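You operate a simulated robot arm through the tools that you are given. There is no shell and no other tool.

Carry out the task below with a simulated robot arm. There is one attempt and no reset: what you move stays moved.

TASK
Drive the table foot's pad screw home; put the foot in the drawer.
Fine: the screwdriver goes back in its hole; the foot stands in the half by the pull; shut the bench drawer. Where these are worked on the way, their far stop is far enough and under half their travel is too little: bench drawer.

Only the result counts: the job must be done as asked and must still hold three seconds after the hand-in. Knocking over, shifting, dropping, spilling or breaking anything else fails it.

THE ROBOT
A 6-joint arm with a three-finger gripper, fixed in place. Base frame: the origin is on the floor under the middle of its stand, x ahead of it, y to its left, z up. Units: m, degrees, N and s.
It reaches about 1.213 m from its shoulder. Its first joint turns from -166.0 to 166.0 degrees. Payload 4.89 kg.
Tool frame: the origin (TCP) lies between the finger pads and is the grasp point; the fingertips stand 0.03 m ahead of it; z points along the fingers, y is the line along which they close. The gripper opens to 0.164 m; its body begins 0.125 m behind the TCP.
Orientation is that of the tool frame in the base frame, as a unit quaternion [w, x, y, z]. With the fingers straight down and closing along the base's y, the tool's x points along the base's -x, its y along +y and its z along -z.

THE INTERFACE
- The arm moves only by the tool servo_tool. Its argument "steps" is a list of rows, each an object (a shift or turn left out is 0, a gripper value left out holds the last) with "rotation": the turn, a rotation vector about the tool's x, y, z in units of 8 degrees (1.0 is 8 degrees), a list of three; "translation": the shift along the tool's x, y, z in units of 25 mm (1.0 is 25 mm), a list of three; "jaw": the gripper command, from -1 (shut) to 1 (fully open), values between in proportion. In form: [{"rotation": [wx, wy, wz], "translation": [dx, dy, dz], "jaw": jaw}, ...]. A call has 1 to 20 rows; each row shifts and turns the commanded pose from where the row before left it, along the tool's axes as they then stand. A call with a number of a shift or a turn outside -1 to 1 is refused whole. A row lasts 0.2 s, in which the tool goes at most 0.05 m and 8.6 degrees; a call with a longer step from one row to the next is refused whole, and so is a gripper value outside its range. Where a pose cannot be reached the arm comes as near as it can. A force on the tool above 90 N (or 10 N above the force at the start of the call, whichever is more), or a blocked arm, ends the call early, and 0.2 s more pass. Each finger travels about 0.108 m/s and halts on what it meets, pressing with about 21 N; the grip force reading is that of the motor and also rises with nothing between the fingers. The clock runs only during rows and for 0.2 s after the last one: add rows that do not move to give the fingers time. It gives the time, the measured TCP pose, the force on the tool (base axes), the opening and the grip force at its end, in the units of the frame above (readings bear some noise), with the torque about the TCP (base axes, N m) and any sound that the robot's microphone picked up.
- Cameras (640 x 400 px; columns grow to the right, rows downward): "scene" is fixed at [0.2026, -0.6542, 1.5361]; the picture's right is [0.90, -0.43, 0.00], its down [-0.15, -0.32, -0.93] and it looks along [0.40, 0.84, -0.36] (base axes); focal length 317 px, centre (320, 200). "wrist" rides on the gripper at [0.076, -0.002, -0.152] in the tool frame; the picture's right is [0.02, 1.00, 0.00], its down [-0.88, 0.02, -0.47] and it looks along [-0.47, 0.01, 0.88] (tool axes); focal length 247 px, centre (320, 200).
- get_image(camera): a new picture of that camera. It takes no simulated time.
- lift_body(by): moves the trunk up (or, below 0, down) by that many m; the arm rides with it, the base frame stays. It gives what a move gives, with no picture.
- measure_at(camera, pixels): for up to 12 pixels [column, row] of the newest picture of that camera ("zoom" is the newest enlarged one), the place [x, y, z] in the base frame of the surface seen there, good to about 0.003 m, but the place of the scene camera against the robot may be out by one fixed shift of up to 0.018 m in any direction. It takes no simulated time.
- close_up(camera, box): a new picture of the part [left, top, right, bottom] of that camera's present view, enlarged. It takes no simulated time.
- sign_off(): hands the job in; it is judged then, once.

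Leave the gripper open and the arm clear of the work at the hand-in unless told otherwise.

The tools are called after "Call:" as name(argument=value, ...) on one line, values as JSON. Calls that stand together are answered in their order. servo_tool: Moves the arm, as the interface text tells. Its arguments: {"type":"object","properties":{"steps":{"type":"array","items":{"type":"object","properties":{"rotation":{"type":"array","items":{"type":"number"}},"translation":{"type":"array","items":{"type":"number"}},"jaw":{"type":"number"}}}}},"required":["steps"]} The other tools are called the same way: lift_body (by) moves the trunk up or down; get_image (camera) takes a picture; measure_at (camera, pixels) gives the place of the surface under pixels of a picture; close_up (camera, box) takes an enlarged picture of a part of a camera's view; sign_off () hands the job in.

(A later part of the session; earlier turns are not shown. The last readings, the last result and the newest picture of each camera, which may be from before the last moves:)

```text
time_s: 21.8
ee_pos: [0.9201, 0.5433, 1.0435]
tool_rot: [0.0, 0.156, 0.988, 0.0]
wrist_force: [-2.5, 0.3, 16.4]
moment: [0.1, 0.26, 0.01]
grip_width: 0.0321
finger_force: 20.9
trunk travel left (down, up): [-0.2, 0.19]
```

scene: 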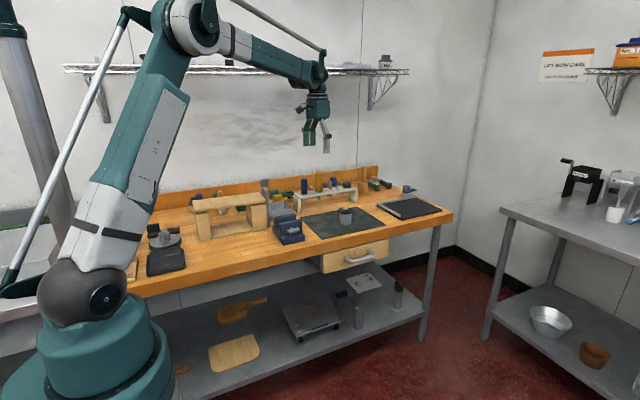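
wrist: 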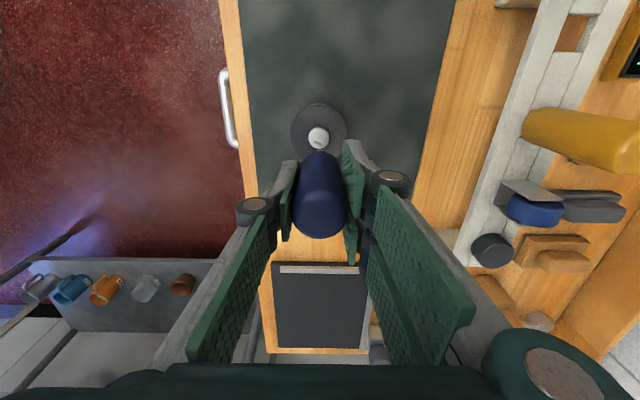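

The tip rests on the recess floor with about 16 N down. Now I turn clockwise 24° as a test and watch the torque and sound.

Call:
servo_tool(steps=[{"rotation": [0, 0, 0.5]}, {"rotation": [0, 0, 0.5]}, {"rotation": [0, 0, 0.5]}, {"rotation": [0, 0, 0.5]}, {"rotation": [0, 0, 0.5]}, {"rotation": [0, 0, 0.5]}, {}])

Call:
close_up(camera="scene", box=[325, 190, 365, 215])

Call:
close_up(camera="wrist", box=[300, 125, 340, 165])

```text
time_s: 23.4
ee_pos: [0.9199, 0.545, 1.0428]
tool_rot: [0.0, 0.359, 0.933, 0.0]
wrist_force: [2.1, -3.8, 10.0]
moment: [-0.34, -0.13, 0.03]
grip_width: 0.0318
finger_force: 21.4
trunk travel left (down, up): [-0.2, 0.19]
```

```text
16.00 times, centred on (345, 202) of scene
```

zoom: 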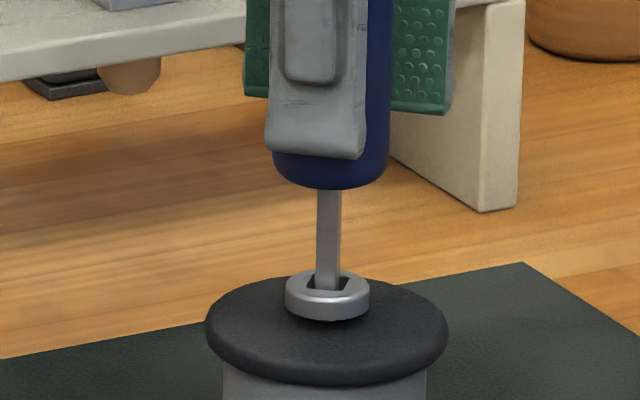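

```text
10.00 times, centred on (320, 145) of wrist
```

zoom: 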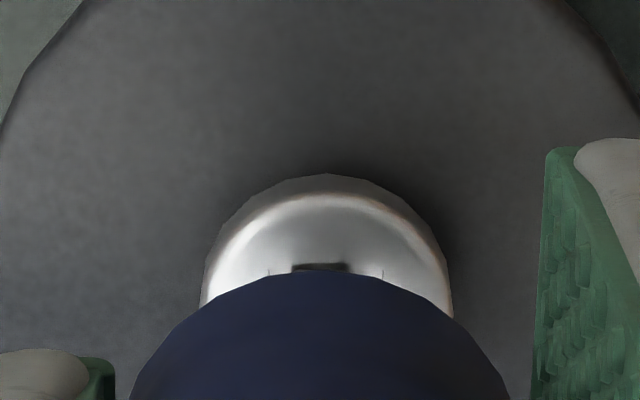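

The recess turned along with the tool and the head sank slightly, so the drive works. I turn another 80° clockwise with a slight downward follow, then re-check.

Call:
servo_tool(steps=[{"rotation": [0, 0, 1], "translation": [0, 0, 0.01]}, {"rotation": [0, 0, 1], "translation": [0, 0, 0.01]}, {"rotation": [0, 0, 1], "translation": [0, 0, 0.01]}, {"rotation": [0, 0, 1], "translation": [0, 0, 0.01]}, {"rotation": [0, 0, 1], "translation": [0, 0, 0.01]}, {"rotation": [0, 0, 1], "translation": [0, 0, 0.01]}, {"rotation": [0, 0, 1], "translation": [0, 0, 0.01]}, {"rotation": [0, 0, 1], "translation": [0, 0, 0.01]}, {"rotation": [0, 0, 1], "translation": [0, 0, 0.01]}, {"rotation": [0, 0, 1], "translation": [0, 0, 0.01]}, {}])

Call:
close_up(camera="scene", box=[325, 190, 365, 215])

Call:
get_image(camera="wrist")

```text
time_s: 25.8
ee_pos: [0.9209, 0.5453, 1.041]
tool_rot: [0.0, 0.875, 0.485, 0.001]
wrist_force: [-0.8, -0.9, 15.9]
moment: [-0.1, 0.11, 0.05]
grip_width: 0.0318
finger_force: 20.9
trunk travel left (down, up): [-0.2, 0.19]
```

```text
16.00 times, centred on (345, 202) of scene
```

zoom: 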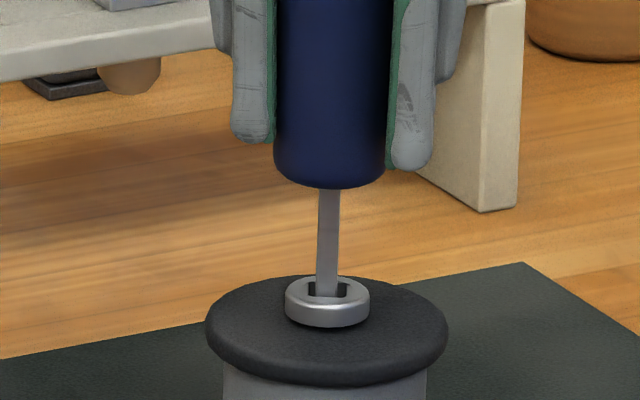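

```text
taken
```

wrist: 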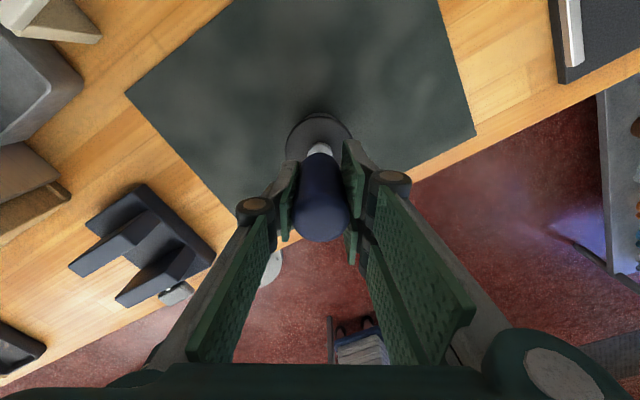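

The head has sunk about 3 mm over 104° and the drive still follows. I continue 128° clockwise with the same gentle downward follow.

Call:
servo_tool(steps=[{"rotation": [0, 0, 1], "translation": [0, 0, 0.008]}, {"rotation": [0, 0, 1], "translation": [0, 0, 0.008]}, {"rotation": [0, 0, 1], "translation": [0, 0, 0.008]}, {"rotation": [0, 0, 1], "translation": [0, 0, 0.008]}, {"rotation": [0, 0, 1], "translation": [0, 0, 0.008]}, {"rotation": [0, 0, 1], "translation": [0, 0, 0.008]}, {"rotation": [0, 0, 1], "translation": [0, 0, 0.008]}, {"rotation": [0, 0, 1], "translation": [0, 0, 0.008]}, {}])

Call:
close_up(camera="scene", box=[325, 190, 365, 215])

Call:
close_up(camera="wrist", box=[300, 130, 340, 165])

```text
time_s: 27.8
ee_pos: [0.9219, 0.5404, 1.0404]
tool_rot: [-0.003, 0.943, 0.332, 0.0]
wrist_force: [-2.4, 5.4, 12.2]
moment: [0.41, 0.21, 0.0]
grip_width: 0.032
finger_force: 21.0
out of reach, approached as far as the arm can: row 3, 4, 5, 6, 7, 8
trunk travel left (down, up): [-0.2, 0.19]
```

```text
16.00 times, centred on (345, 202) of scene
```

zoom: 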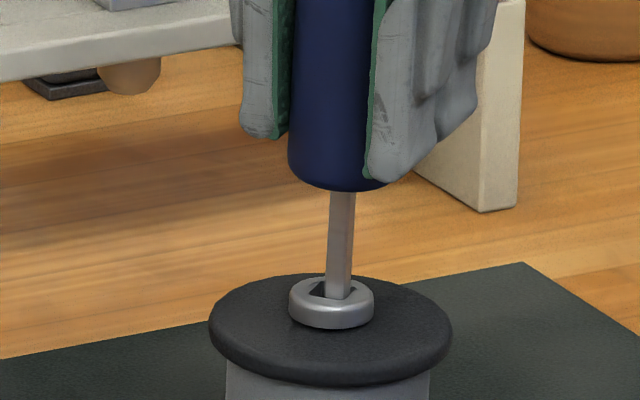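

```text
11.43 times, centred on (320, 148) of wrist
```

zoom: 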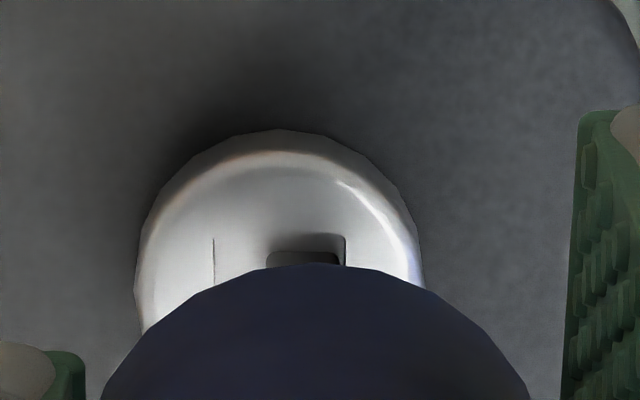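

The wrist reached its turning limit at about 141° of yaw, and the tool was pulled a few millimetres sideways. I back the command off to 138°, where it is reachable, then lift the tip straight out of the recess.

Call:
servo_tool(steps=[{"rotation": [0, 0, -1]}, {"rotation": [0, 0, -1]}, {"rotation": [0, 0, -1]}, {"rotation": [0, 0, -1]}, {"rotation": [0, 0, -1]}, {"rotation": [0, 0, -1]}, {}])

Call:
close_up(camera="scene", box=[325, 190, 365, 215])

```text
time_s: 29.4
ee_pos: [0.9208, 0.5385, 1.0399]
tool_rot: [-0.002, 0.727, 0.687, 0.001]
wrist_force: [-4.0, 4.4, 14.2]
moment: [0.4, 0.31, -0.01]
grip_width: 0.0318
finger_force: 21.4
trunk travel left (down, up): [-0.2, 0.19]
```

```text
16.00 times, centred on (345, 202) of scene
```

zoom: 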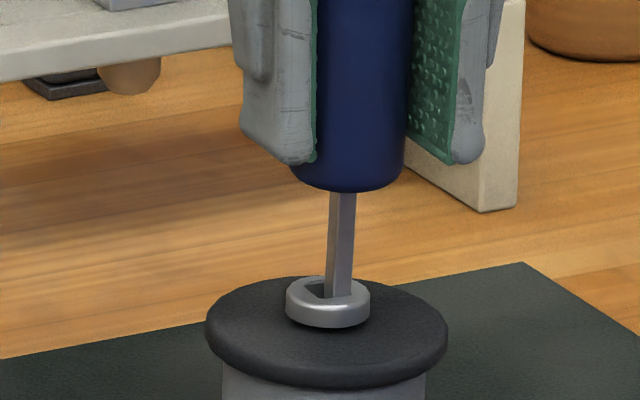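

The command restarted from the reached pose, so the tool is now at yaw 93° and 6 mm off in y, which leans the driver a little. I shift back +6.5 mm in base y, which is along tool x here, and lift the tip clear by 20 mm.

Call:
servo_tool(steps=[{"translation": [0.13, 0, 0]}, {"translation": [0.13, 0, -0.04]}, {}, {"translation": [0, 0, -0.2]}, {"translation": [0, 0, -0.3]}, {"translation": [0, 0, -0.4]}, {}])

Call:
close_up(camera="scene", box=[325, 190, 365, 215])

Call:
get_image(camera="wrist")

Call:
close_up(camera="wrist", box=[300, 125, 340, 165])

```text
time_s: 31.0
ee_pos: [0.9225, 0.5454, 1.0632]
tool_rot: [-0.002, 0.727, 0.686, 0.001]
wrist_force: [0.3, 0.4, -0.8]
moment: [0.0, -0.02, -0.01]
grip_width: 0.0319
finger_force: 21.5
trunk travel left (down, up): [-0.2, 0.19]
```

```text
16.00 times, centred on (345, 202) of scene
```

zoom: 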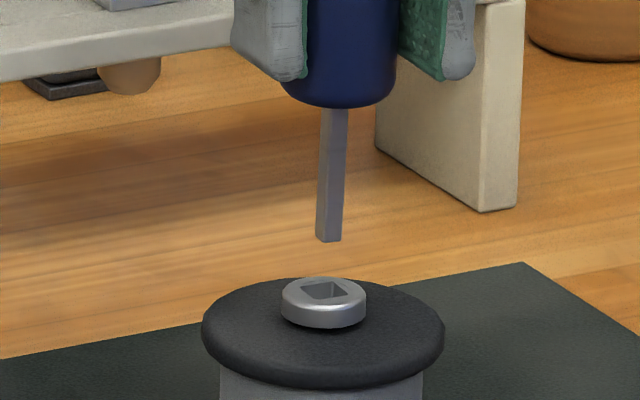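

```text
taken
```

wrist: 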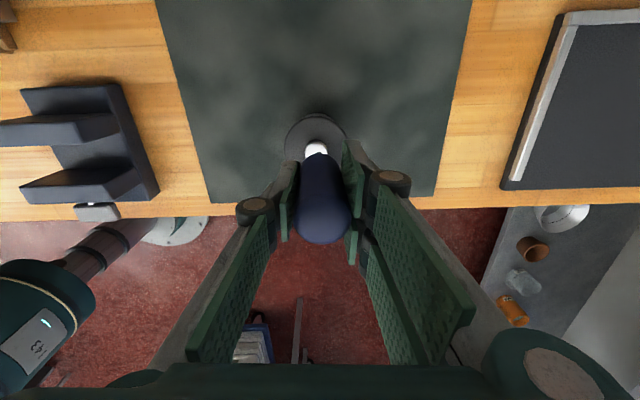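

```text
10.00 times, centred on (320, 145) of wrist
```

zoom: 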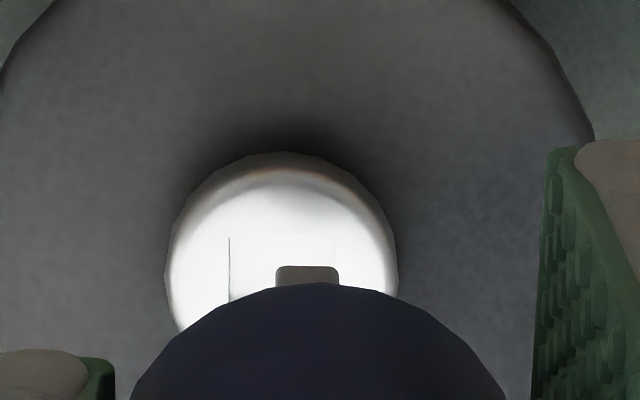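

The tip is clear at z ≈ 0.975 and the recess lies in line with the tool at yaw 93°. I measure the head height against the pad now.

Call:
close_up(camera="scene", box=[325, 195, 365, 220])

Call:
measure_at(camera="zoom", pixels=[[290, 212], [357, 212], [323, 228], [322, 200], [323, 238], [323, 244], [250, 245], [400, 245], [323, 275], [270, 220], [380, 220], [330, 155]])

```text
16.00 times, centred on (345, 208) of scene
```

zoom: 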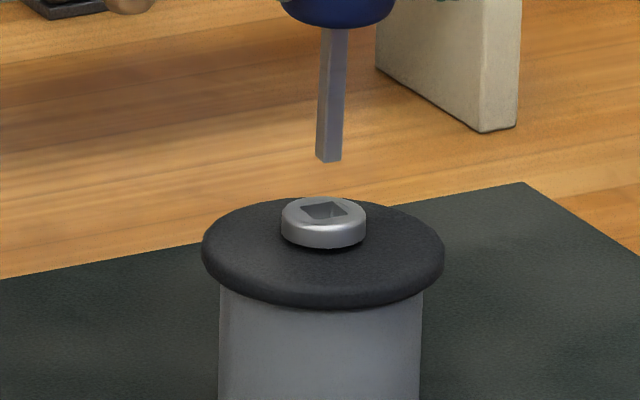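

```text
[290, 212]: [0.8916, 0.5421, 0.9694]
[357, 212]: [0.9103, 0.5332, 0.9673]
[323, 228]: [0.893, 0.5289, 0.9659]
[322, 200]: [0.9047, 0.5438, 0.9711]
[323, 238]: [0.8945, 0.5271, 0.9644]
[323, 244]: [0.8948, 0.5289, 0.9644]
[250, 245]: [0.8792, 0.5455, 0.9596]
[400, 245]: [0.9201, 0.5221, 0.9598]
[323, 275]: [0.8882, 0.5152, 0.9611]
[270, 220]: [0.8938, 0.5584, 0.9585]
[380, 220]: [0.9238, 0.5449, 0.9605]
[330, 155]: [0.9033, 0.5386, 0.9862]
```

The pad top reads z ≈ 0.960 and the head top ≈ 0.969, and the head is about 7 mm thick, so roughly 2 mm remain. I unwind in the air counter-clockwise by 160° first.

Call:
servo_tool(steps=[{"rotation": [0, 0, -1]}, {"rotation": [0, 0, -1]}, {"rotation": [0, 0, -1]}, {"rotation": [0, 0, -1]}, {"rotation": [0, 0, -1]}, {"rotation": [0, 0, -1]}, {"rotation": [0, 0, -1]}, {"rotation": [0, 0, -1]}, {"rotation": [0, 0, -1]}, {"rotation": [0, 0, -1]}, {"rotation": [0, 0, -1]}, {"rotation": [0, 0, -1]}, {"rotation": [0, 0, -1]}, {"rotation": [0, 0, -1]}, {"rotation": [0, 0, -1]}, {"rotation": [0, 0, -1]}, {"rotation": [0, 0, -1]}, {"rotation": [0, 0, -1]}, {"rotation": [0, 0, -1]}, {"rotation": [0, 0, -1]}])

Call:
servo_tool(steps=[{"rotation": [0, 0, -1]}, {"rotation": [0, 0, -1]}, {"rotation": [0, 0, -0.5]}, {}])

Call:
close_up(camera="wrist", box=[300, 125, 340, 165])

Call:
close_up(camera="scene", box=[325, 195, 365, 220])

```text
time_s: 35.2
ee_pos: [0.9236, 0.5463, 1.062]
tool_rot: [-0.001, -0.55, 0.835, 0.002]
wrist_force: [0.9, -0.3, -0.5]
moment: [-0.01, 0.01, 0.01]
grip_width: 0.0317
finger_force: 20.9
trunk travel left (down, up): [-0.2, 0.19]
```

```text
time_s: 36.2
ee_pos: [0.9246, 0.5444, 1.0627]
tool_rot: [0.0, -0.686, 0.728, 0.002]
wrist_force: [-0.6, -0.6, -0.4]
moment: [-0.02, 0.03, 0.01]
grip_width: 0.0319
finger_force: 21.2
trunk travel left (down, up): [-0.2, 0.19]
```

```text
10.00 times, centred on (320, 145) of wrist
```

zoom: 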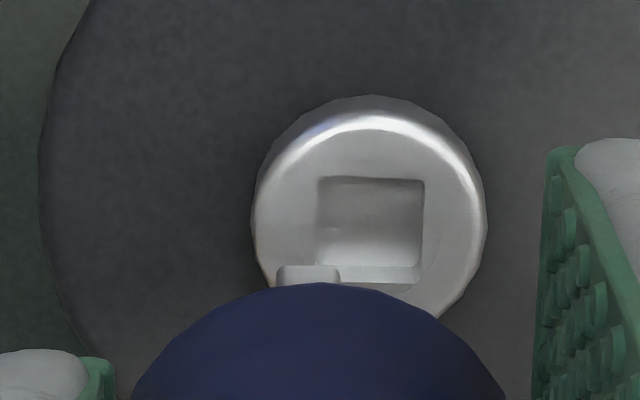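

```text
16.00 times, centred on (345, 208) of scene
```

zoom: 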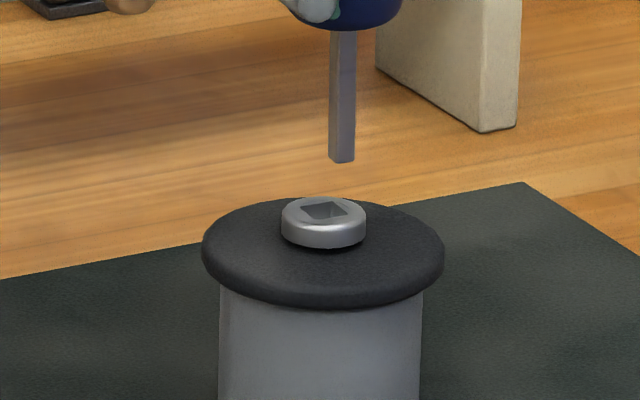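

After unwinding to yaw -87° the recess is again in line with the tool, but the tip stands about 6 mm to one side: tip centre at zoom col 308, recess centre at col 371. I shift about +6 mm in tool y and +1 mm in tool x, then look again.

Call:
servo_tool(steps=[{"translation": [0.04, 0.24, 0]}, {}, {}])

Call:
close_up(camera="wrist", box=[300, 125, 340, 165])

Call:
close_up(camera="scene", box=[325, 195, 365, 220])

```text
time_s: 37.0
ee_pos: [0.9165, 0.543, 1.0632]
tool_rot: [0.001, -0.686, 0.727, 0.002]
wrist_force: [0.1, 0.2, -0.7]
moment: [0.03, -0.02, 0.0]
grip_width: 0.0317
finger_force: 21.3
trunk travel left (down, up): [-0.2, 0.19]
```

```text
10.00 times, centred on (320, 145) of wrist
```

zoom: 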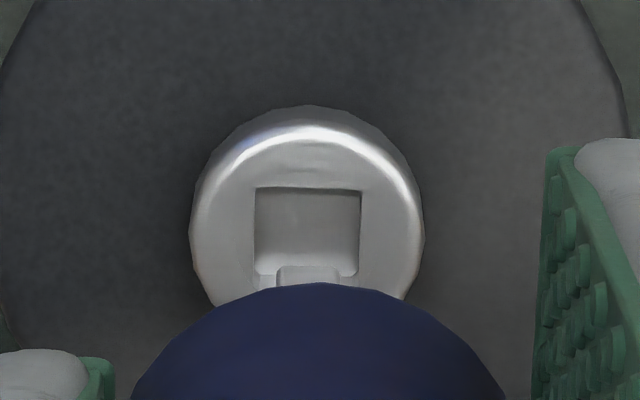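

```text
16.00 times, centred on (345, 208) of scene
```

zoom: 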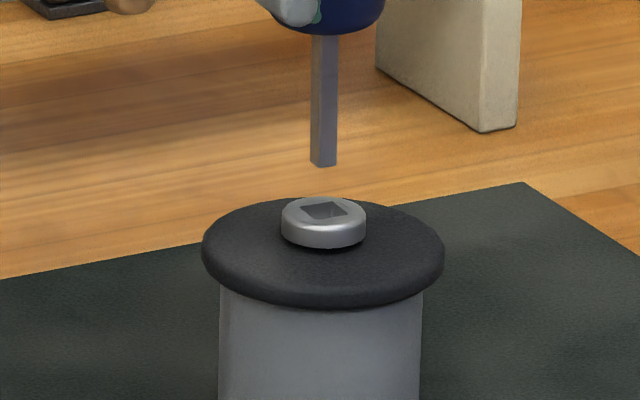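

The tip now lines up with the recess in both views. The gap is about 14–17 mm, so I lower 15 mm in small steps and check.

Call:
servo_tool(steps=[{"translation": [0, 0, 0.15]}, {"translation": [0, 0, 0.15]}, {"translation": [0, 0, 0.1]}, {"translation": [0, 0, 0.1]}, {"translation": [0, 0, 0.1]}, {}])

Call:
close_up(camera="wrist", box=[300, 125, 340, 165])

Call:
close_up(camera="scene", box=[325, 195, 365, 220])

```text
time_s: 38.4
ee_pos: [0.9166, 0.5433, 1.0476]
tool_rot: [0.001, -0.686, 0.728, 0.002]
wrist_force: [-0.1, -0.3, -0.6]
moment: [0.02, 0.01, 0.0]
grip_width: 0.0319
finger_force: 20.6
trunk travel left (down, up): [-0.2, 0.19]
```

```text
10.00 times, centred on (320, 145) of wrist
```

zoom: 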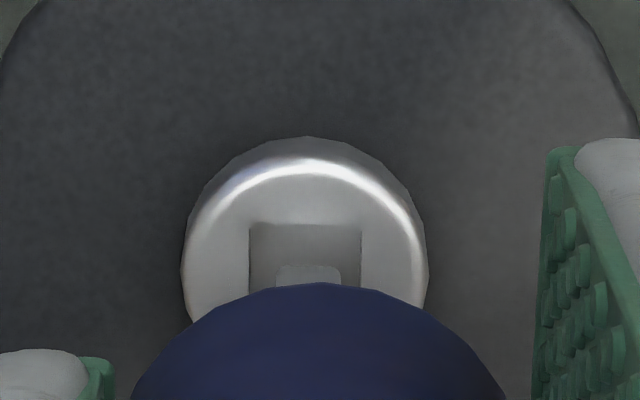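

```text
16.00 times, centred on (345, 208) of scene
```

zoom: 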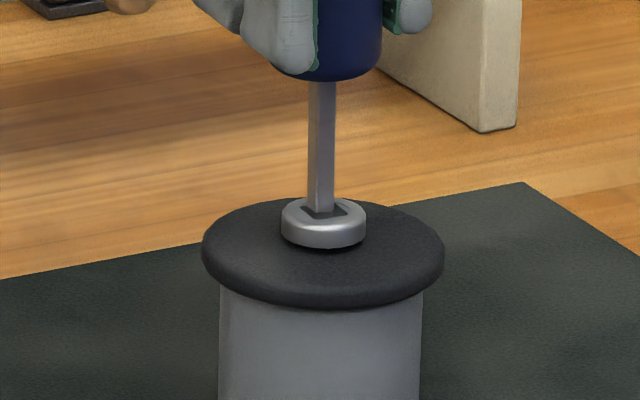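

The tip is at the mouth but sits about 2 mm toward the back (+y) side of the recess. I shift 1.75 mm in tool +x, then lower by 3 mm and look.

Call:
servo_tool(steps=[{"translation": [0.07, 0, 0]}, {}, {"translation": [0, 0, 0.06]}, {"translation": [0, 0, 0.06]}, {}])

Call:
close_up(camera="wrist", box=[300, 125, 340, 165])

Call:
close_up(camera="scene", box=[325, 195, 365, 220])

```text
time_s: 39.6
ee_pos: [0.9166, 0.5435, 1.0443]
tool_rot: [0.001, -0.686, 0.728, 0.002]
wrist_force: [0.6, -0.5, -1.2]
moment: [-0.04, -0.05, 0.0]
grip_width: 0.0318
finger_force: 21.1
trunk travel left (down, up): [-0.2, 0.19]
```

```text
10.00 times, centred on (320, 145) of wrist
```

zoom: 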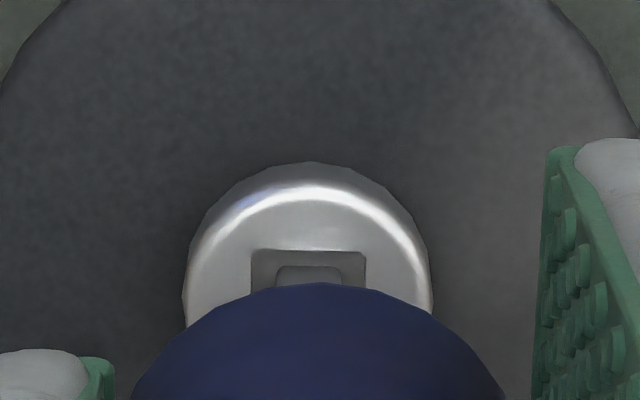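

```text
16.00 times, centred on (345, 208) of scene
```

zoom: 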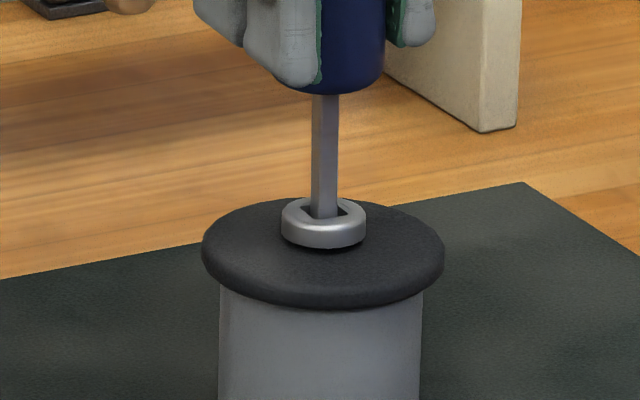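

The tip is now centred in the recess. I lower in 1.5 mm steps toward the floor and watch the force.

Call:
servo_tool(steps=[{"translation": [0, 0, 0.06]}, {"translation": [0, 0, 0.06]}, {}])

Call:
servo_tool(steps=[{"translation": [0, 0, 0.06]}, {"translation": [0, 0, 0.04]}, {}])

Call:
servo_tool(steps=[{"translation": [0, 0, 0.04]}, {}])

```text
time_s: 40.4
ee_pos: [0.9175, 0.5436, 1.0411]
tool_rot: [0.001, -0.686, 0.727, 0.003]
wrist_force: [0.9, 0.6, 0.3]
moment: [0.04, 0.02, -0.01]
grip_width: 0.0319
finger_force: 21.6
trunk travel left (down, up): [-0.2, 0.19]
```

```text
time_s: 41.2
ee_pos: [0.9179, 0.5427, 1.0383]
tool_rot: [0.001, -0.687, 0.727, 0.002]
wrist_force: [-0.3, 1.2, 3.6]
moment: [0.15, -0.01, 0.02]
grip_width: 0.0318
finger_force: 21.1
trunk travel left (down, up): [-0.2, 0.19]
```

```text
time_s: 41.8
ee_pos: [0.9193, 0.5422, 1.037]
tool_rot: [0.001, -0.685, 0.728, 0.002]
wrist_force: [0.2, -0.6, 16.6]
moment: [-0.03, -0.03, -0.01]
grip_width: 0.032
finger_force: 21.2
trunk travel left (down, up): [-0.2, 0.19]
```

The tip is seated with about 16 N. I turn clockwise 96° with a slight downward follow.

Call:
servo_tool(steps=[{"rotation": [0, 0, 1], "translation": [0, 0, 0.005]}, {"rotation": [0, 0, 1], "translation": [0, 0, 0.005]}, {"rotation": [0, 0, 1], "translation": [0, 0, 0.005]}, {"rotation": [0, 0, 1], "translation": [0, 0, 0.005]}, {"rotation": [0, 0, 1], "translation": [0, 0, 0.005]}, {"rotation": [0, 0, 1], "translation": [0, 0, 0.005]}, {"rotation": [0, 0, 1], "translation": [0, 0, 0.005]}, {"rotation": [0, 0, 1], "translation": [0, 0, 0.005]}, {"rotation": [0, 0, 1], "translation": [0, 0, 0.005]}, {"rotation": [0, 0, 1], "translation": [0, 0, 0.005]}, {"rotation": [0, 0, 1], "translation": [0, 0, 0.005]}, {"rotation": [0, 0, 1], "translation": [0, 0, 0.005]}, {}])

Call:
close_up(camera="scene", box=[325, 195, 365, 220])

Call:
close_up(camera="wrist", box=[300, 125, 340, 165])

```text
time_s: 44.6
ee_pos: [0.9176, 0.5422, 1.0366]
tool_rot: [-0.001, 0.083, 0.997, 0.002]
wrist_force: [0.6, -0.6, 10.5]
moment: [-0.02, -0.1, 0.37]
grip_width: 0.0322
finger_force: 21.1
trunk travel left (down, up): [-0.2, 0.19]
```

```text
16.00 times, centred on (345, 208) of scene
```

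zoom: 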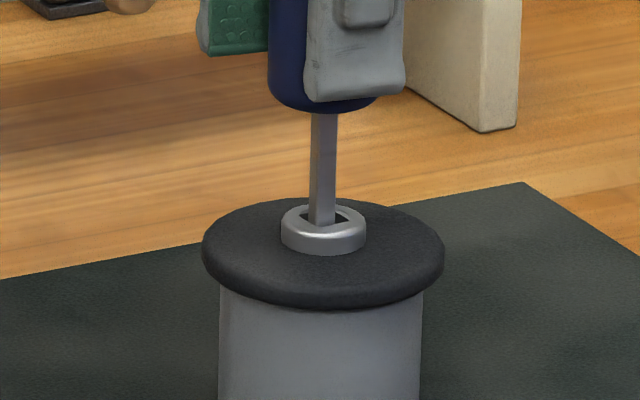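

```text
10.00 times, centred on (320, 145) of wrist
```

zoom: 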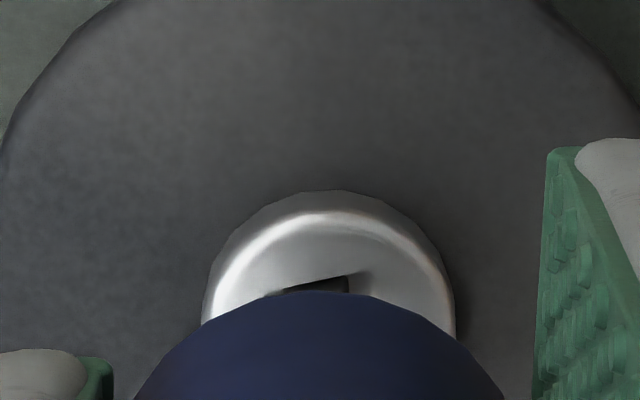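

The head now sits against the pad, and a torque of 0.37 N·m has appeared, so the screw is near or at home. I turn another 24° to confirm it no longer moves.

Call:
servo_tool(steps=[{"rotation": [0, 0, 0.5]}, {"rotation": [0, 0, 0.5]}, {"rotation": [0, 0, 0.5]}, {"rotation": [0, 0, 0.5]}, {"rotation": [0, 0, 0.5]}, {"rotation": [0, 0, 0.5]}])

Call:
close_up(camera="scene", box=[325, 195, 365, 220])

Call:
close_up(camera="wrist", box=[300, 125, 340, 165])

```text
time_s: 46.0
ee_pos: [0.9189, 0.541, 1.0369]
tool_rot: [-0.001, 0.288, 0.958, 0.001]
wrist_force: [-1.9, 0.1, 2.5]
moment: [0.06, 0.1, 0.09]
grip_width: 0.032
finger_force: 21.1
trunk travel left (down, up): [-0.2, 0.19]
```

```text
16.00 times, centred on (345, 208) of scene
```

zoom: 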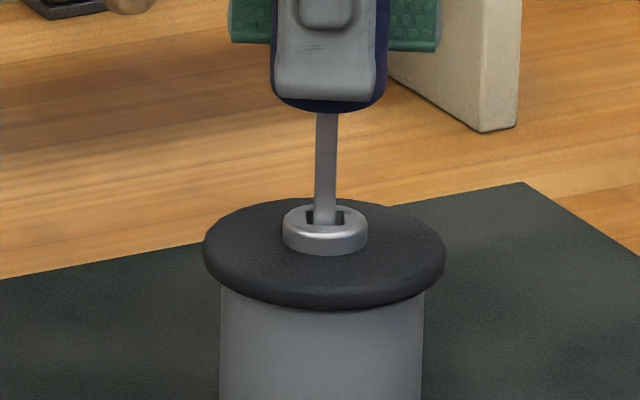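

```text
10.00 times, centred on (320, 145) of wrist
```

zoom: 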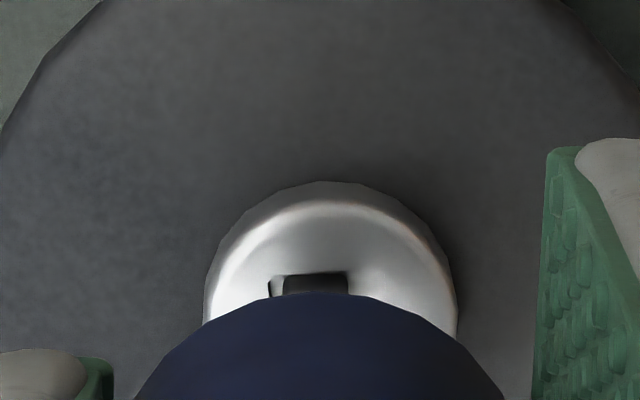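

The recess came back in line with the tool and the down-force fell to 2.5 N. I press 1 mm and turn another 32° to see whether the head still sinks.

Call:
servo_tool(steps=[{"translation": [0, 0, 0.04]}, {"rotation": [0, 0, 0.5]}, {"rotation": [0, 0, 0.5]}, {"rotation": [0, 0, 0.5]}, {"rotation": [0, 0, 0.5]}])

Call:
close_up(camera="scene", box=[325, 195, 365, 220])

Call:
servo_tool(steps=[{"rotation": [0, 0, 0.5]}, {"rotation": [0, 0, 0.5]}, {"rotation": [0, 0, 0.5]}, {"rotation": [0, 0, 0.5]}])

Call:
close_up(camera="scene", box=[325, 195, 365, 220])

Call:
close_up(camera="wrist", box=[300, 125, 340, 165])

```text
time_s: 47.2
ee_pos: [0.9183, 0.5434, 1.0348]
tool_rot: [-0.002, 0.417, 0.909, 0.001]
wrist_force: [-1.6, 0.4, 2.1]
moment: [0.04, 0.07, 0.1]
grip_width: 0.0324
finger_force: 21.1
trunk travel left (down, up): [-0.2, 0.19]
```

```text
16.00 times, centred on (345, 208) of scene
```

zoom: 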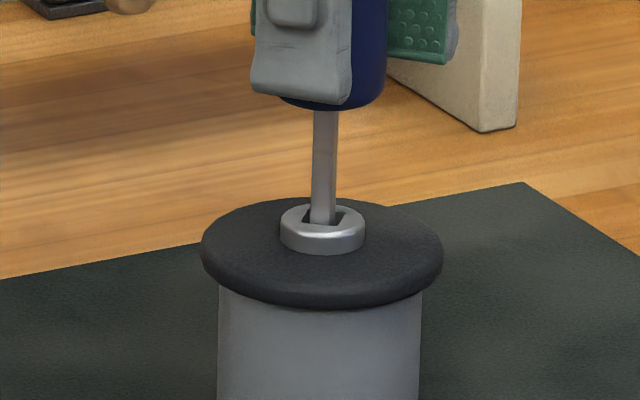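

```text
time_s: 48.2
ee_pos: [0.9179, 0.5424, 1.0369]
tool_rot: [-0.001, 0.54, 0.842, 0.002]
wrist_force: [0.7, 0.5, -0.9]
moment: [-0.01, 0.01, 0.07]
grip_width: 0.0325
finger_force: 21.2
trunk travel left (down, up): [-0.2, 0.19]
```

```text
16.00 times, centred on (345, 208) of scene
```

zoom: 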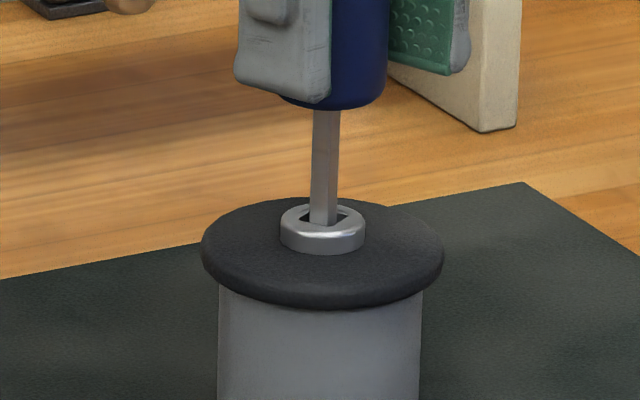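

```text
10.00 times, centred on (320, 145) of wrist
```

zoom: 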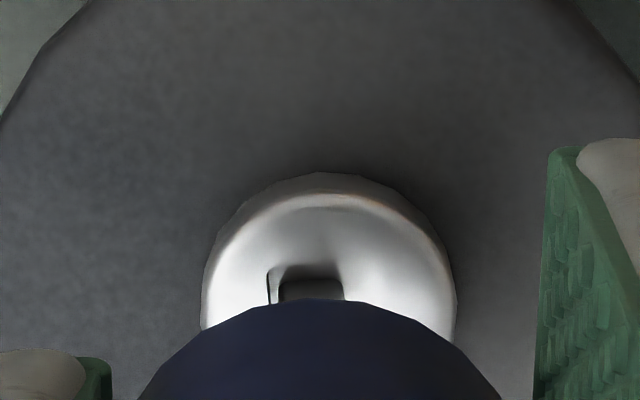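

The head no longer sinks and the foot now appears to turn as a whole, which points to a tight screw. To confirm, I press back up to over 10 N and turn 16° more, reading the torque.

Call:
servo_tool(steps=[{"translation": [0, 0, 0.06]}, {}])

Call:
servo_tool(steps=[{"translation": [0, 0, 0.04]}, {}])

Call:
servo_tool(steps=[{"translation": [0, 0, 0.04]}, {}])

```text
time_s: 48.8
ee_pos: [0.9188, 0.5418, 1.0348]
tool_rot: [-0.001, 0.54, 0.842, 0.001]
wrist_force: [-0.4, 2.8, 12.3]
moment: [0.21, 0.06, 0.1]
grip_width: 0.0322
finger_force: 20.8
trunk travel left (down, up): [-0.2, 0.19]
```

```text
time_s: 49.4
ee_pos: [0.9173, 0.5418, 1.0347]
tool_rot: [-0.001, 0.54, 0.842, 0.0]
wrist_force: [0.1, -0.5, 16.4]
moment: [-0.01, 0.02, 0.11]
grip_width: 0.032
finger_force: 20.7
trunk travel left (down, up): [-0.2, 0.19]
```

```text
time_s: 50.0
ee_pos: [0.9165, 0.5424, 1.0331]
tool_rot: [-0.001, 0.541, 0.841, 0.001]
wrist_force: [1.7, -3.3, 15.4]
moment: [-0.22, -0.13, 0.12]
grip_width: 0.0318
finger_force: 20.9
trunk travel left (down, up): [-0.2, 0.19]
```

The press is back at about 16 N. I turn 16° and read the torque.

Call:
servo_tool(steps=[{"rotation": [0, 0, 0.5]}, {"rotation": [0, 0, 0.5]}])

Call:
servo_tool(steps=[{"rotation": [0, 0, 0.5]}, {"rotation": [0, 0, 0.5]}])

Call:
close_up(camera="scene", box=[325, 195, 365, 220])

Call:
close_up(camera="wrist", box=[300, 125, 340, 165])

```text
time_s: 50.6
ee_pos: [0.9175, 0.5426, 1.0318]
tool_rot: [-0.001, 0.598, 0.801, 0.002]
wrist_force: [0.9, -0.3, 12.0]
moment: [-0.11, -0.02, 0.34]
grip_width: 0.0324
finger_force: 21.4
trunk travel left (down, up): [-0.2, 0.19]
```

```text
time_s: 51.2
ee_pos: [0.9169, 0.5434, 1.0311]
tool_rot: [-0.002, 0.652, 0.758, 0.001]
wrist_force: [-0.7, 2.5, 7.7]
moment: [0.18, 0.07, 0.19]
grip_width: 0.0325
finger_force: 20.9
trunk travel left (down, up): [-0.2, 0.19]
```

```text
16.00 times, centred on (345, 208) of scene
```

zoom: 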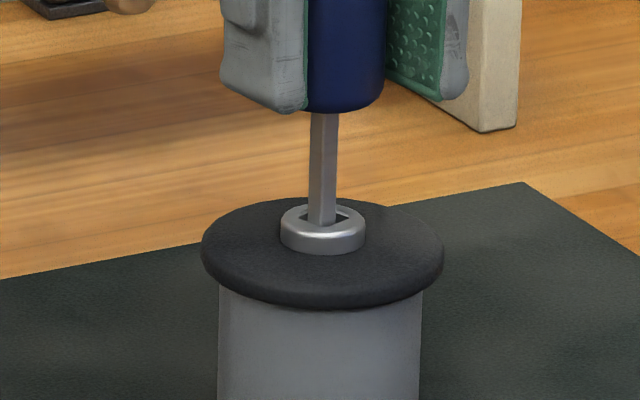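

```text
10.00 times, centred on (320, 145) of wrist
```

zoom: 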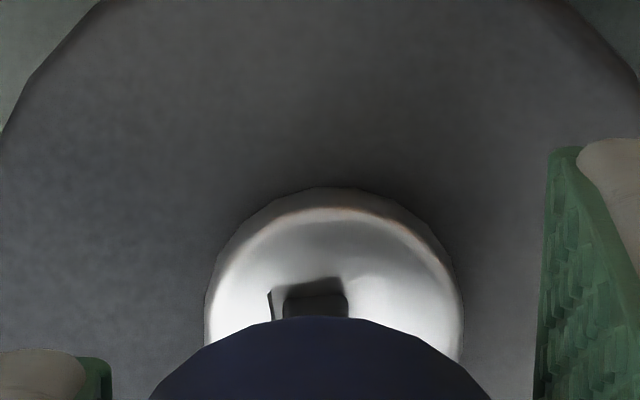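

The torque reached 0.34 N·m with no further sinking, against 0.04 while the screw ran freely. So the screw is tight. I measure head and pad heights to confirm, then lift the tip out.

Call:
measure_at(camera="wrist", pixels=[[320, 150], [330, 150], [312, 152], [320, 140], [300, 140], [345, 140]])

Call:
servo_tool(steps=[{"translation": [0, 0, -0.2]}, {"translation": [0, 0, -0.3]}, {"translation": [0, 0, -0.5]}, {"translation": [0, 0, -0.5]}, {}])

Call:
close_up(camera="scene", box=[325, 195, 365, 220])

Call:
measure_at(camera="zoom", pixels=[[290, 218], [357, 218], [323, 232], [322, 206], [323, 246], [323, 252], [250, 245], [400, 245], [323, 275], [270, 220], [380, 220], [323, 262]])

```text
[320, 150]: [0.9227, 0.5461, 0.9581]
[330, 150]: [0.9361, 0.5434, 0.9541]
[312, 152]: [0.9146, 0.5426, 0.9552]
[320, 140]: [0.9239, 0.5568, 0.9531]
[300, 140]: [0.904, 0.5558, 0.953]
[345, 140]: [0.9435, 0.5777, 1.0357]
```

```text
time_s: 52.4
ee_pos: [0.9177, 0.543, 1.0679]
tool_rot: [-0.002, 0.652, 0.758, 0.0]
wrist_force: [-0.2, -0.1, -0.8]
moment: [0.04, -0.02, -0.02]
grip_width: 0.032
finger_force: 21.4
trunk travel left (down, up): [-0.2, 0.19]
```

```text
16.00 times, centred on (345, 208) of scene
```

zoom: 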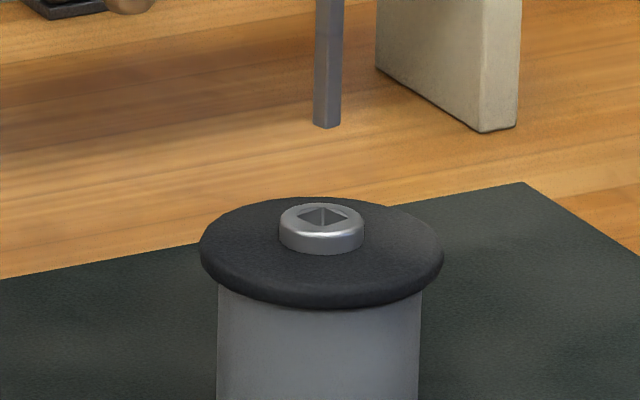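

```text
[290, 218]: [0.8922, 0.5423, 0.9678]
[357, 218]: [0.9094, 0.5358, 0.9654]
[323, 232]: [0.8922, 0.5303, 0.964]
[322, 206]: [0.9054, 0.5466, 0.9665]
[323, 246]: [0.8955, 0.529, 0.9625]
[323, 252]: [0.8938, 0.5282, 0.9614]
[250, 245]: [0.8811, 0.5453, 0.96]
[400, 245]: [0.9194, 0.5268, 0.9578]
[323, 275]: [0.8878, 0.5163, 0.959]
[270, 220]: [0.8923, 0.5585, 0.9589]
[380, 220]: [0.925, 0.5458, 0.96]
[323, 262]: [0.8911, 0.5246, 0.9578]
```

The head top is now 7 mm above the pad, which equals the head's own thickness, and no gap shows beneath it: the screw is home. I check how far the handle has slid up in the grip before taking the driver back.

Call:
close_up(camera="scene", box=[325, 180, 365, 205])

Call:
get_image(camera="wrist")

Call:
measure_at(camera="wrist", pixels=[[320, 235], [320, 228], [320, 215], [300, 225], [340, 225], [320, 200]])

```text
16.00 times, centred on (345, 192) of scene
```

zoom: 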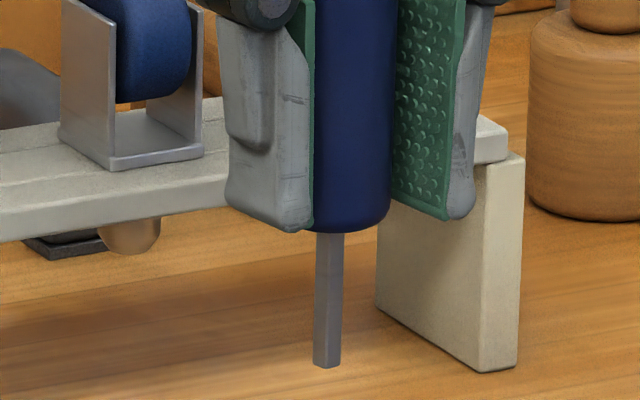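

```text
taken
```

wrist: 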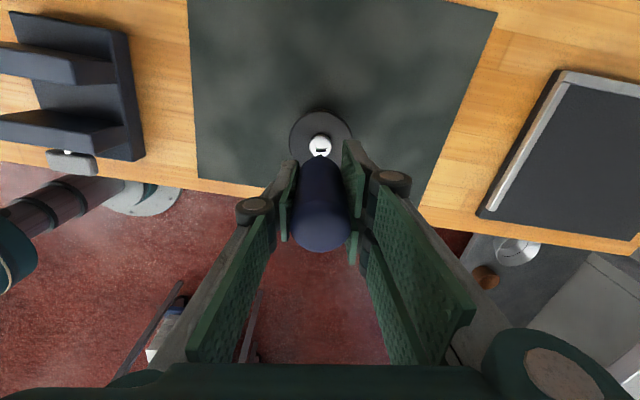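

```text
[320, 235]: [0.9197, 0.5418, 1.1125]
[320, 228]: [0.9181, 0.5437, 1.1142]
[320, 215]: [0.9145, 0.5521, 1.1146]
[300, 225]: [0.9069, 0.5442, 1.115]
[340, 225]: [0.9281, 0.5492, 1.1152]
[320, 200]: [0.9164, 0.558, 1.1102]
```

The handle top is about 47 mm above the TCP, so it has slid up about 11 mm and its bottom protrudes just below the fingertips. I lift to about z 1.14 and unwind to yaw 0.

Call:
servo_tool(steps=[{"translation": [0, 0, -1], "rotation": [0, 0, -1]}, {"translation": [0, 0, -1], "rotation": [0, 0, -1]}, {"translation": [0, 0, -1], "rotation": [0, 0, -1]}, {"rotation": [0, 0, -1]}, {"rotation": [0, 0, -1]}, {"rotation": [0, 0, -1]}, {"rotation": [0, 0, -1]}, {"rotation": [0, 0, -1]}, {"rotation": [0, 0, -1]}, {"rotation": [0, 0, -1]}, {"rotation": [0, 0, -0.17]}, {}, {}])

Call:
servo_tool(steps=[{}])

```text
time_s: 55.2
ee_pos: [0.9187, 0.5421, 1.1443]
tool_rot: [-0.001, 0.0, 1.0, 0.001]
wrist_force: [-0.1, 0.4, -0.7]
moment: [0.0, -0.01, 0.01]
grip_width: 0.0323
finger_force: 21.2
trunk travel left (down, up): [-0.2, 0.19]
```

```text
time_s: 55.6
ee_pos: [0.9177, 0.5413, 1.1448]
tool_rot: [0.0, 0.001, 1.0, 0.001]
wrist_force: [0.2, 0.0, -0.7]
moment: [0.0, 0.01, 0.01]
grip_width: 0.0322
finger_force: 21.1
trunk travel left (down, up): [-0.2, 0.19]
```

The tool is back at yaw 0, TCP (0.918, 0.542, 1.1445). I carry the driver back over the hole at about (0.8125, 0.790).

Call:
servo_tool(steps=[{"translation": [0.422, 0.992, 0]}, {"translation": [0.422, 0.992, 0]}, {"translation": [0.422, 0.992, 0]}, {"translation": [0.422, 0.992, 0]}, {"translation": [0.422, 0.992, 0]}, {"translation": [0.422, 0.992, 0]}, {"translation": [0.422, 0.992, 0]}, {"translation": [0.422, 0.992, 0]}, {"translation": [0.422, 0.992, 0]}, {"translation": [0.422, 0.992, 0]}, {}, {}])

Call:
servo_tool(steps=[{}])

Call:
close_up(camera="wrist", box=[280, 80, 360, 250])

Call:
close_up(camera="scene", box=[285, 160, 325, 200])

```text
time_s: 58.2
ee_pos: [0.8143, 0.7926, 1.1432]
tool_rot: [-0.001, 0.0, 1.0, 0.002]
wrist_force: [-0.2, 0.9, -0.9]
moment: [-0.02, 0.02, 0.01]
grip_width: 0.0322
finger_force: 20.7
trunk travel left (down, up): [-0.2, 0.19]
```

```text
time_s: 58.6
ee_pos: [0.8144, 0.7913, 1.1441]
tool_rot: [-0.001, 0.0, 1.0, 0.001]
wrist_force: [0.0, -0.3, -0.2]
moment: [0.04, 0.0, 0.01]
grip_width: 0.0321
finger_force: 21.4
trunk travel left (down, up): [-0.2, 0.19]
```

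```text
2.35 times, centred on (320, 165) of wrist
```

zoom: 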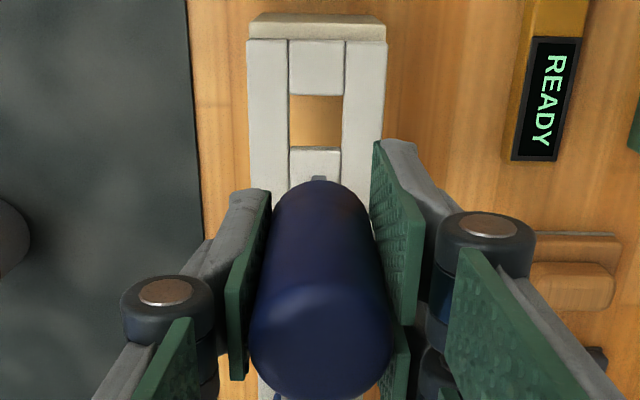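

```text
10.00 times, centred on (305, 180) of scene
```

zoom: 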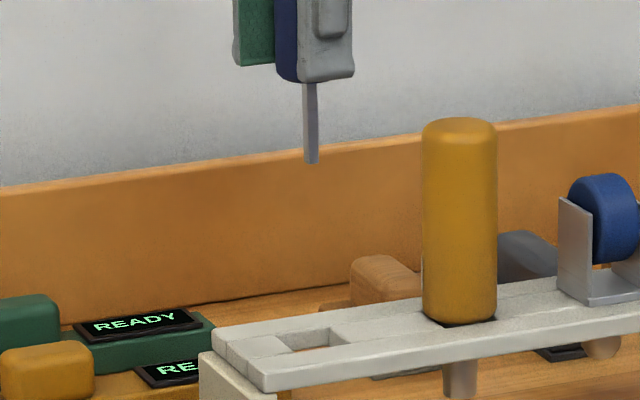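

The tip is above the hole within a couple of millimetres. I measure the handle's top to see how it sits relative to the TCP before aligning it to the hole centre.

Call:
get_image(camera="wrist")

Call:
measure_at(camera="wrist", pixels=[[320, 225], [293, 222], [346, 222], [320, 246], [320, 205], [308, 120], [332, 120], [302, 132], [337, 132], [318, 118], [318, 148], [319, 160]])

```text
taken
```

wrist: 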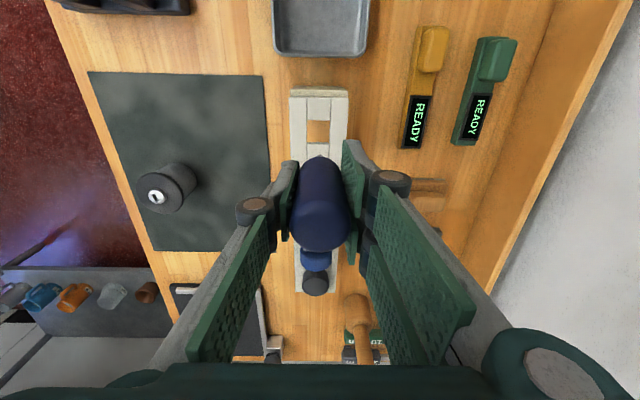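

```text
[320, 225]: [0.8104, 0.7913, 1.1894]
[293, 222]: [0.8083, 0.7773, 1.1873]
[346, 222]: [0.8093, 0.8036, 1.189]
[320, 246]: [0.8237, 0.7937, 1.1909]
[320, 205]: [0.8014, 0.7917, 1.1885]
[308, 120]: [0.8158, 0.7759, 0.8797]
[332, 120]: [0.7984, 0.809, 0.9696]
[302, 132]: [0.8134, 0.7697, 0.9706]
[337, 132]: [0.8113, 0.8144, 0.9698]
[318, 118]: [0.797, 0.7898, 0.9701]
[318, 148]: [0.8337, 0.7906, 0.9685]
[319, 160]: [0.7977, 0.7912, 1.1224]
```

The handle axis is at about (0.8135, 0.791) and the hole centre at about (0.811, 0.790). I shift 2.3 mm in -x and 1 mm in -y, then lower 90 mm so the tip stops just above the hole.

Call:
servo_tool(steps=[{"translation": [0.09, -0.04, 0]}, {"translation": [0, 0, 0.9]}, {"translation": [0, 0, 0.9]}, {"translation": [0, 0, 0.9]}, {"translation": [0, 0, 0.6]}, {"translation": [0, 0, 0.3]}, {}, {}])

Call:
close_up(camera="scene", box=[290, 175, 320, 205])

Call:
close_up(camera="wrist", box=[285, 125, 355, 185])

```text
time_s: 60.4
ee_pos: [0.8108, 0.791, 1.0542]
tool_rot: [-0.001, 0.0, 1.0, 0.002]
wrist_force: [0.3, -0.5, -0.7]
moment: [-0.01, -0.03, 0.01]
grip_width: 0.0321
finger_force: 21.3
trunk travel left (down, up): [-0.2, 0.19]
```

```text
13.33 times, centred on (305, 190) of scene
```

zoom: 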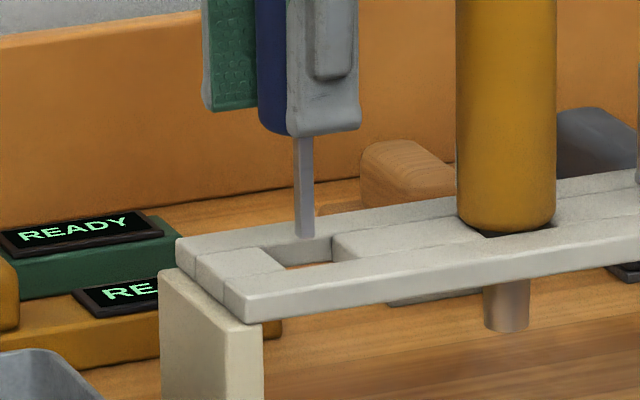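

```text
6.67 times, centred on (320, 155) of wrist
```

zoom: 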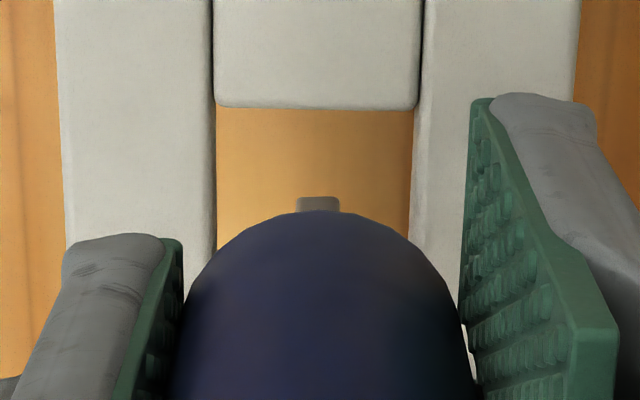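

The tip is centred over the hole. I lower 40 mm into it, leaving the handle about 8 mm above the rack.

Call:
servo_tool(steps=[{"translation": [0, 0, 0.2]}, {"translation": [0, 0, 0.4]}, {"translation": [0, 0, 0.4]}, {"translation": [0, 0, 0.4]}, {"translation": [0, 0, 0.2]}, {}])

Call:
close_up(camera="scene", box=[290, 175, 320, 205])

Call:
close_up(camera="wrist", box=[270, 125, 370, 265])

```text
time_s: 61.8
ee_pos: [0.8109, 0.7894, 1.0154]
tool_rot: [-0.001, 0.0, 1.0, 0.001]
wrist_force: [-0.3, -0.4, -1.0]
moment: [-0.03, -0.04, -0.03]
grip_width: 0.0321
finger_force: 20.7
trunk travel left (down, up): [-0.2, 0.19]
```

```text
13.33 times, centred on (305, 190) of scene
```

zoom: 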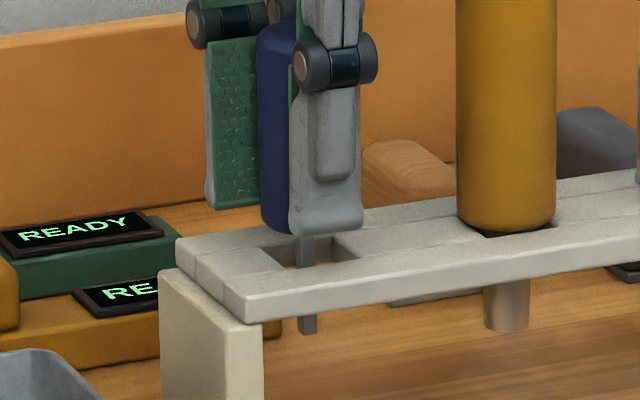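

```text
2.86 times, centred on (320, 195) of wrist
```

zoom: 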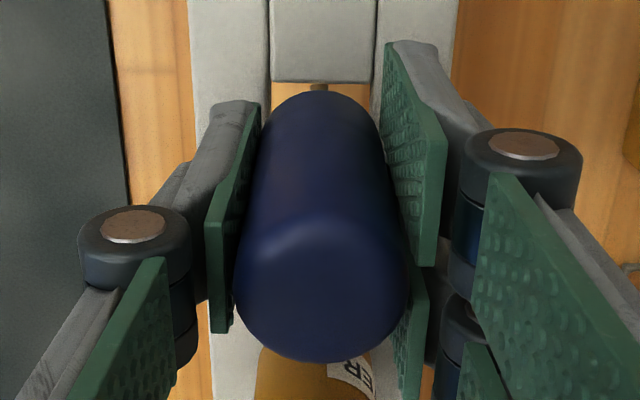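

The shank is through the hole and the handle is about 8 mm above the rack. I lower 5 mm, then in 1 mm steps until contact shows.

Call:
servo_tool(steps=[{"translation": [0, 0, 0.1]}, {"translation": [0, 0, 0.1]}, {}])

Call:
servo_tool(steps=[{"translation": [0, 0, 0.04]}, {}])

Call:
servo_tool(steps=[{"translation": [0, 0, 0.04]}, {}])

Call:
close_up(camera="scene", box=[290, 175, 320, 205])

```text
time_s: 62.6
ee_pos: [0.8097, 0.7898, 1.011]
tool_rot: [0.0, 0.0, 1.0, 0.002]
wrist_force: [-1.1, 0.4, -1.1]
moment: [0.0, 0.01, 0.0]
grip_width: 0.0317
finger_force: 21.5
trunk travel left (down, up): [-0.2, 0.19]
```

```text
time_s: 63.2
ee_pos: [0.8099, 0.7895, 1.0097]
tool_rot: [-0.001, 0.0, 1.0, 0.002]
wrist_force: [-0.4, 0.0, -0.4]
moment: [0.02, 0.01, 0.03]
grip_width: 0.0317
finger_force: 21.1
trunk travel left (down, up): [-0.2, 0.19]
```

```text
time_s: 63.8
ee_pos: [0.8104, 0.7895, 1.0091]
tool_rot: [-0.001, 0.0, 1.0, 0.001]
wrist_force: [0.4, -0.2, -0.4]
moment: [0.01, 0.01, 0.01]
grip_width: 0.032
finger_force: 20.5
trunk travel left (down, up): [-0.2, 0.19]
```

```text
13.33 times, centred on (305, 190) of scene
```

zoom: 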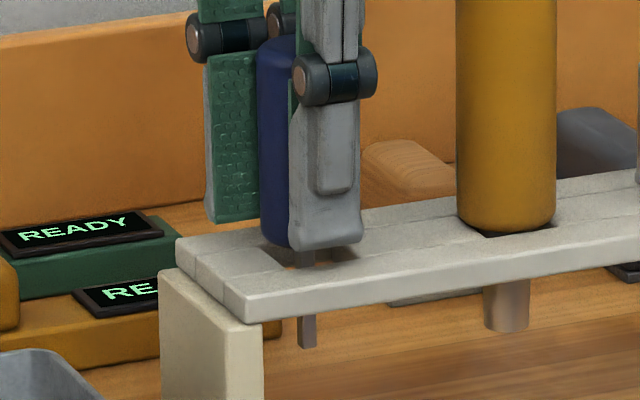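

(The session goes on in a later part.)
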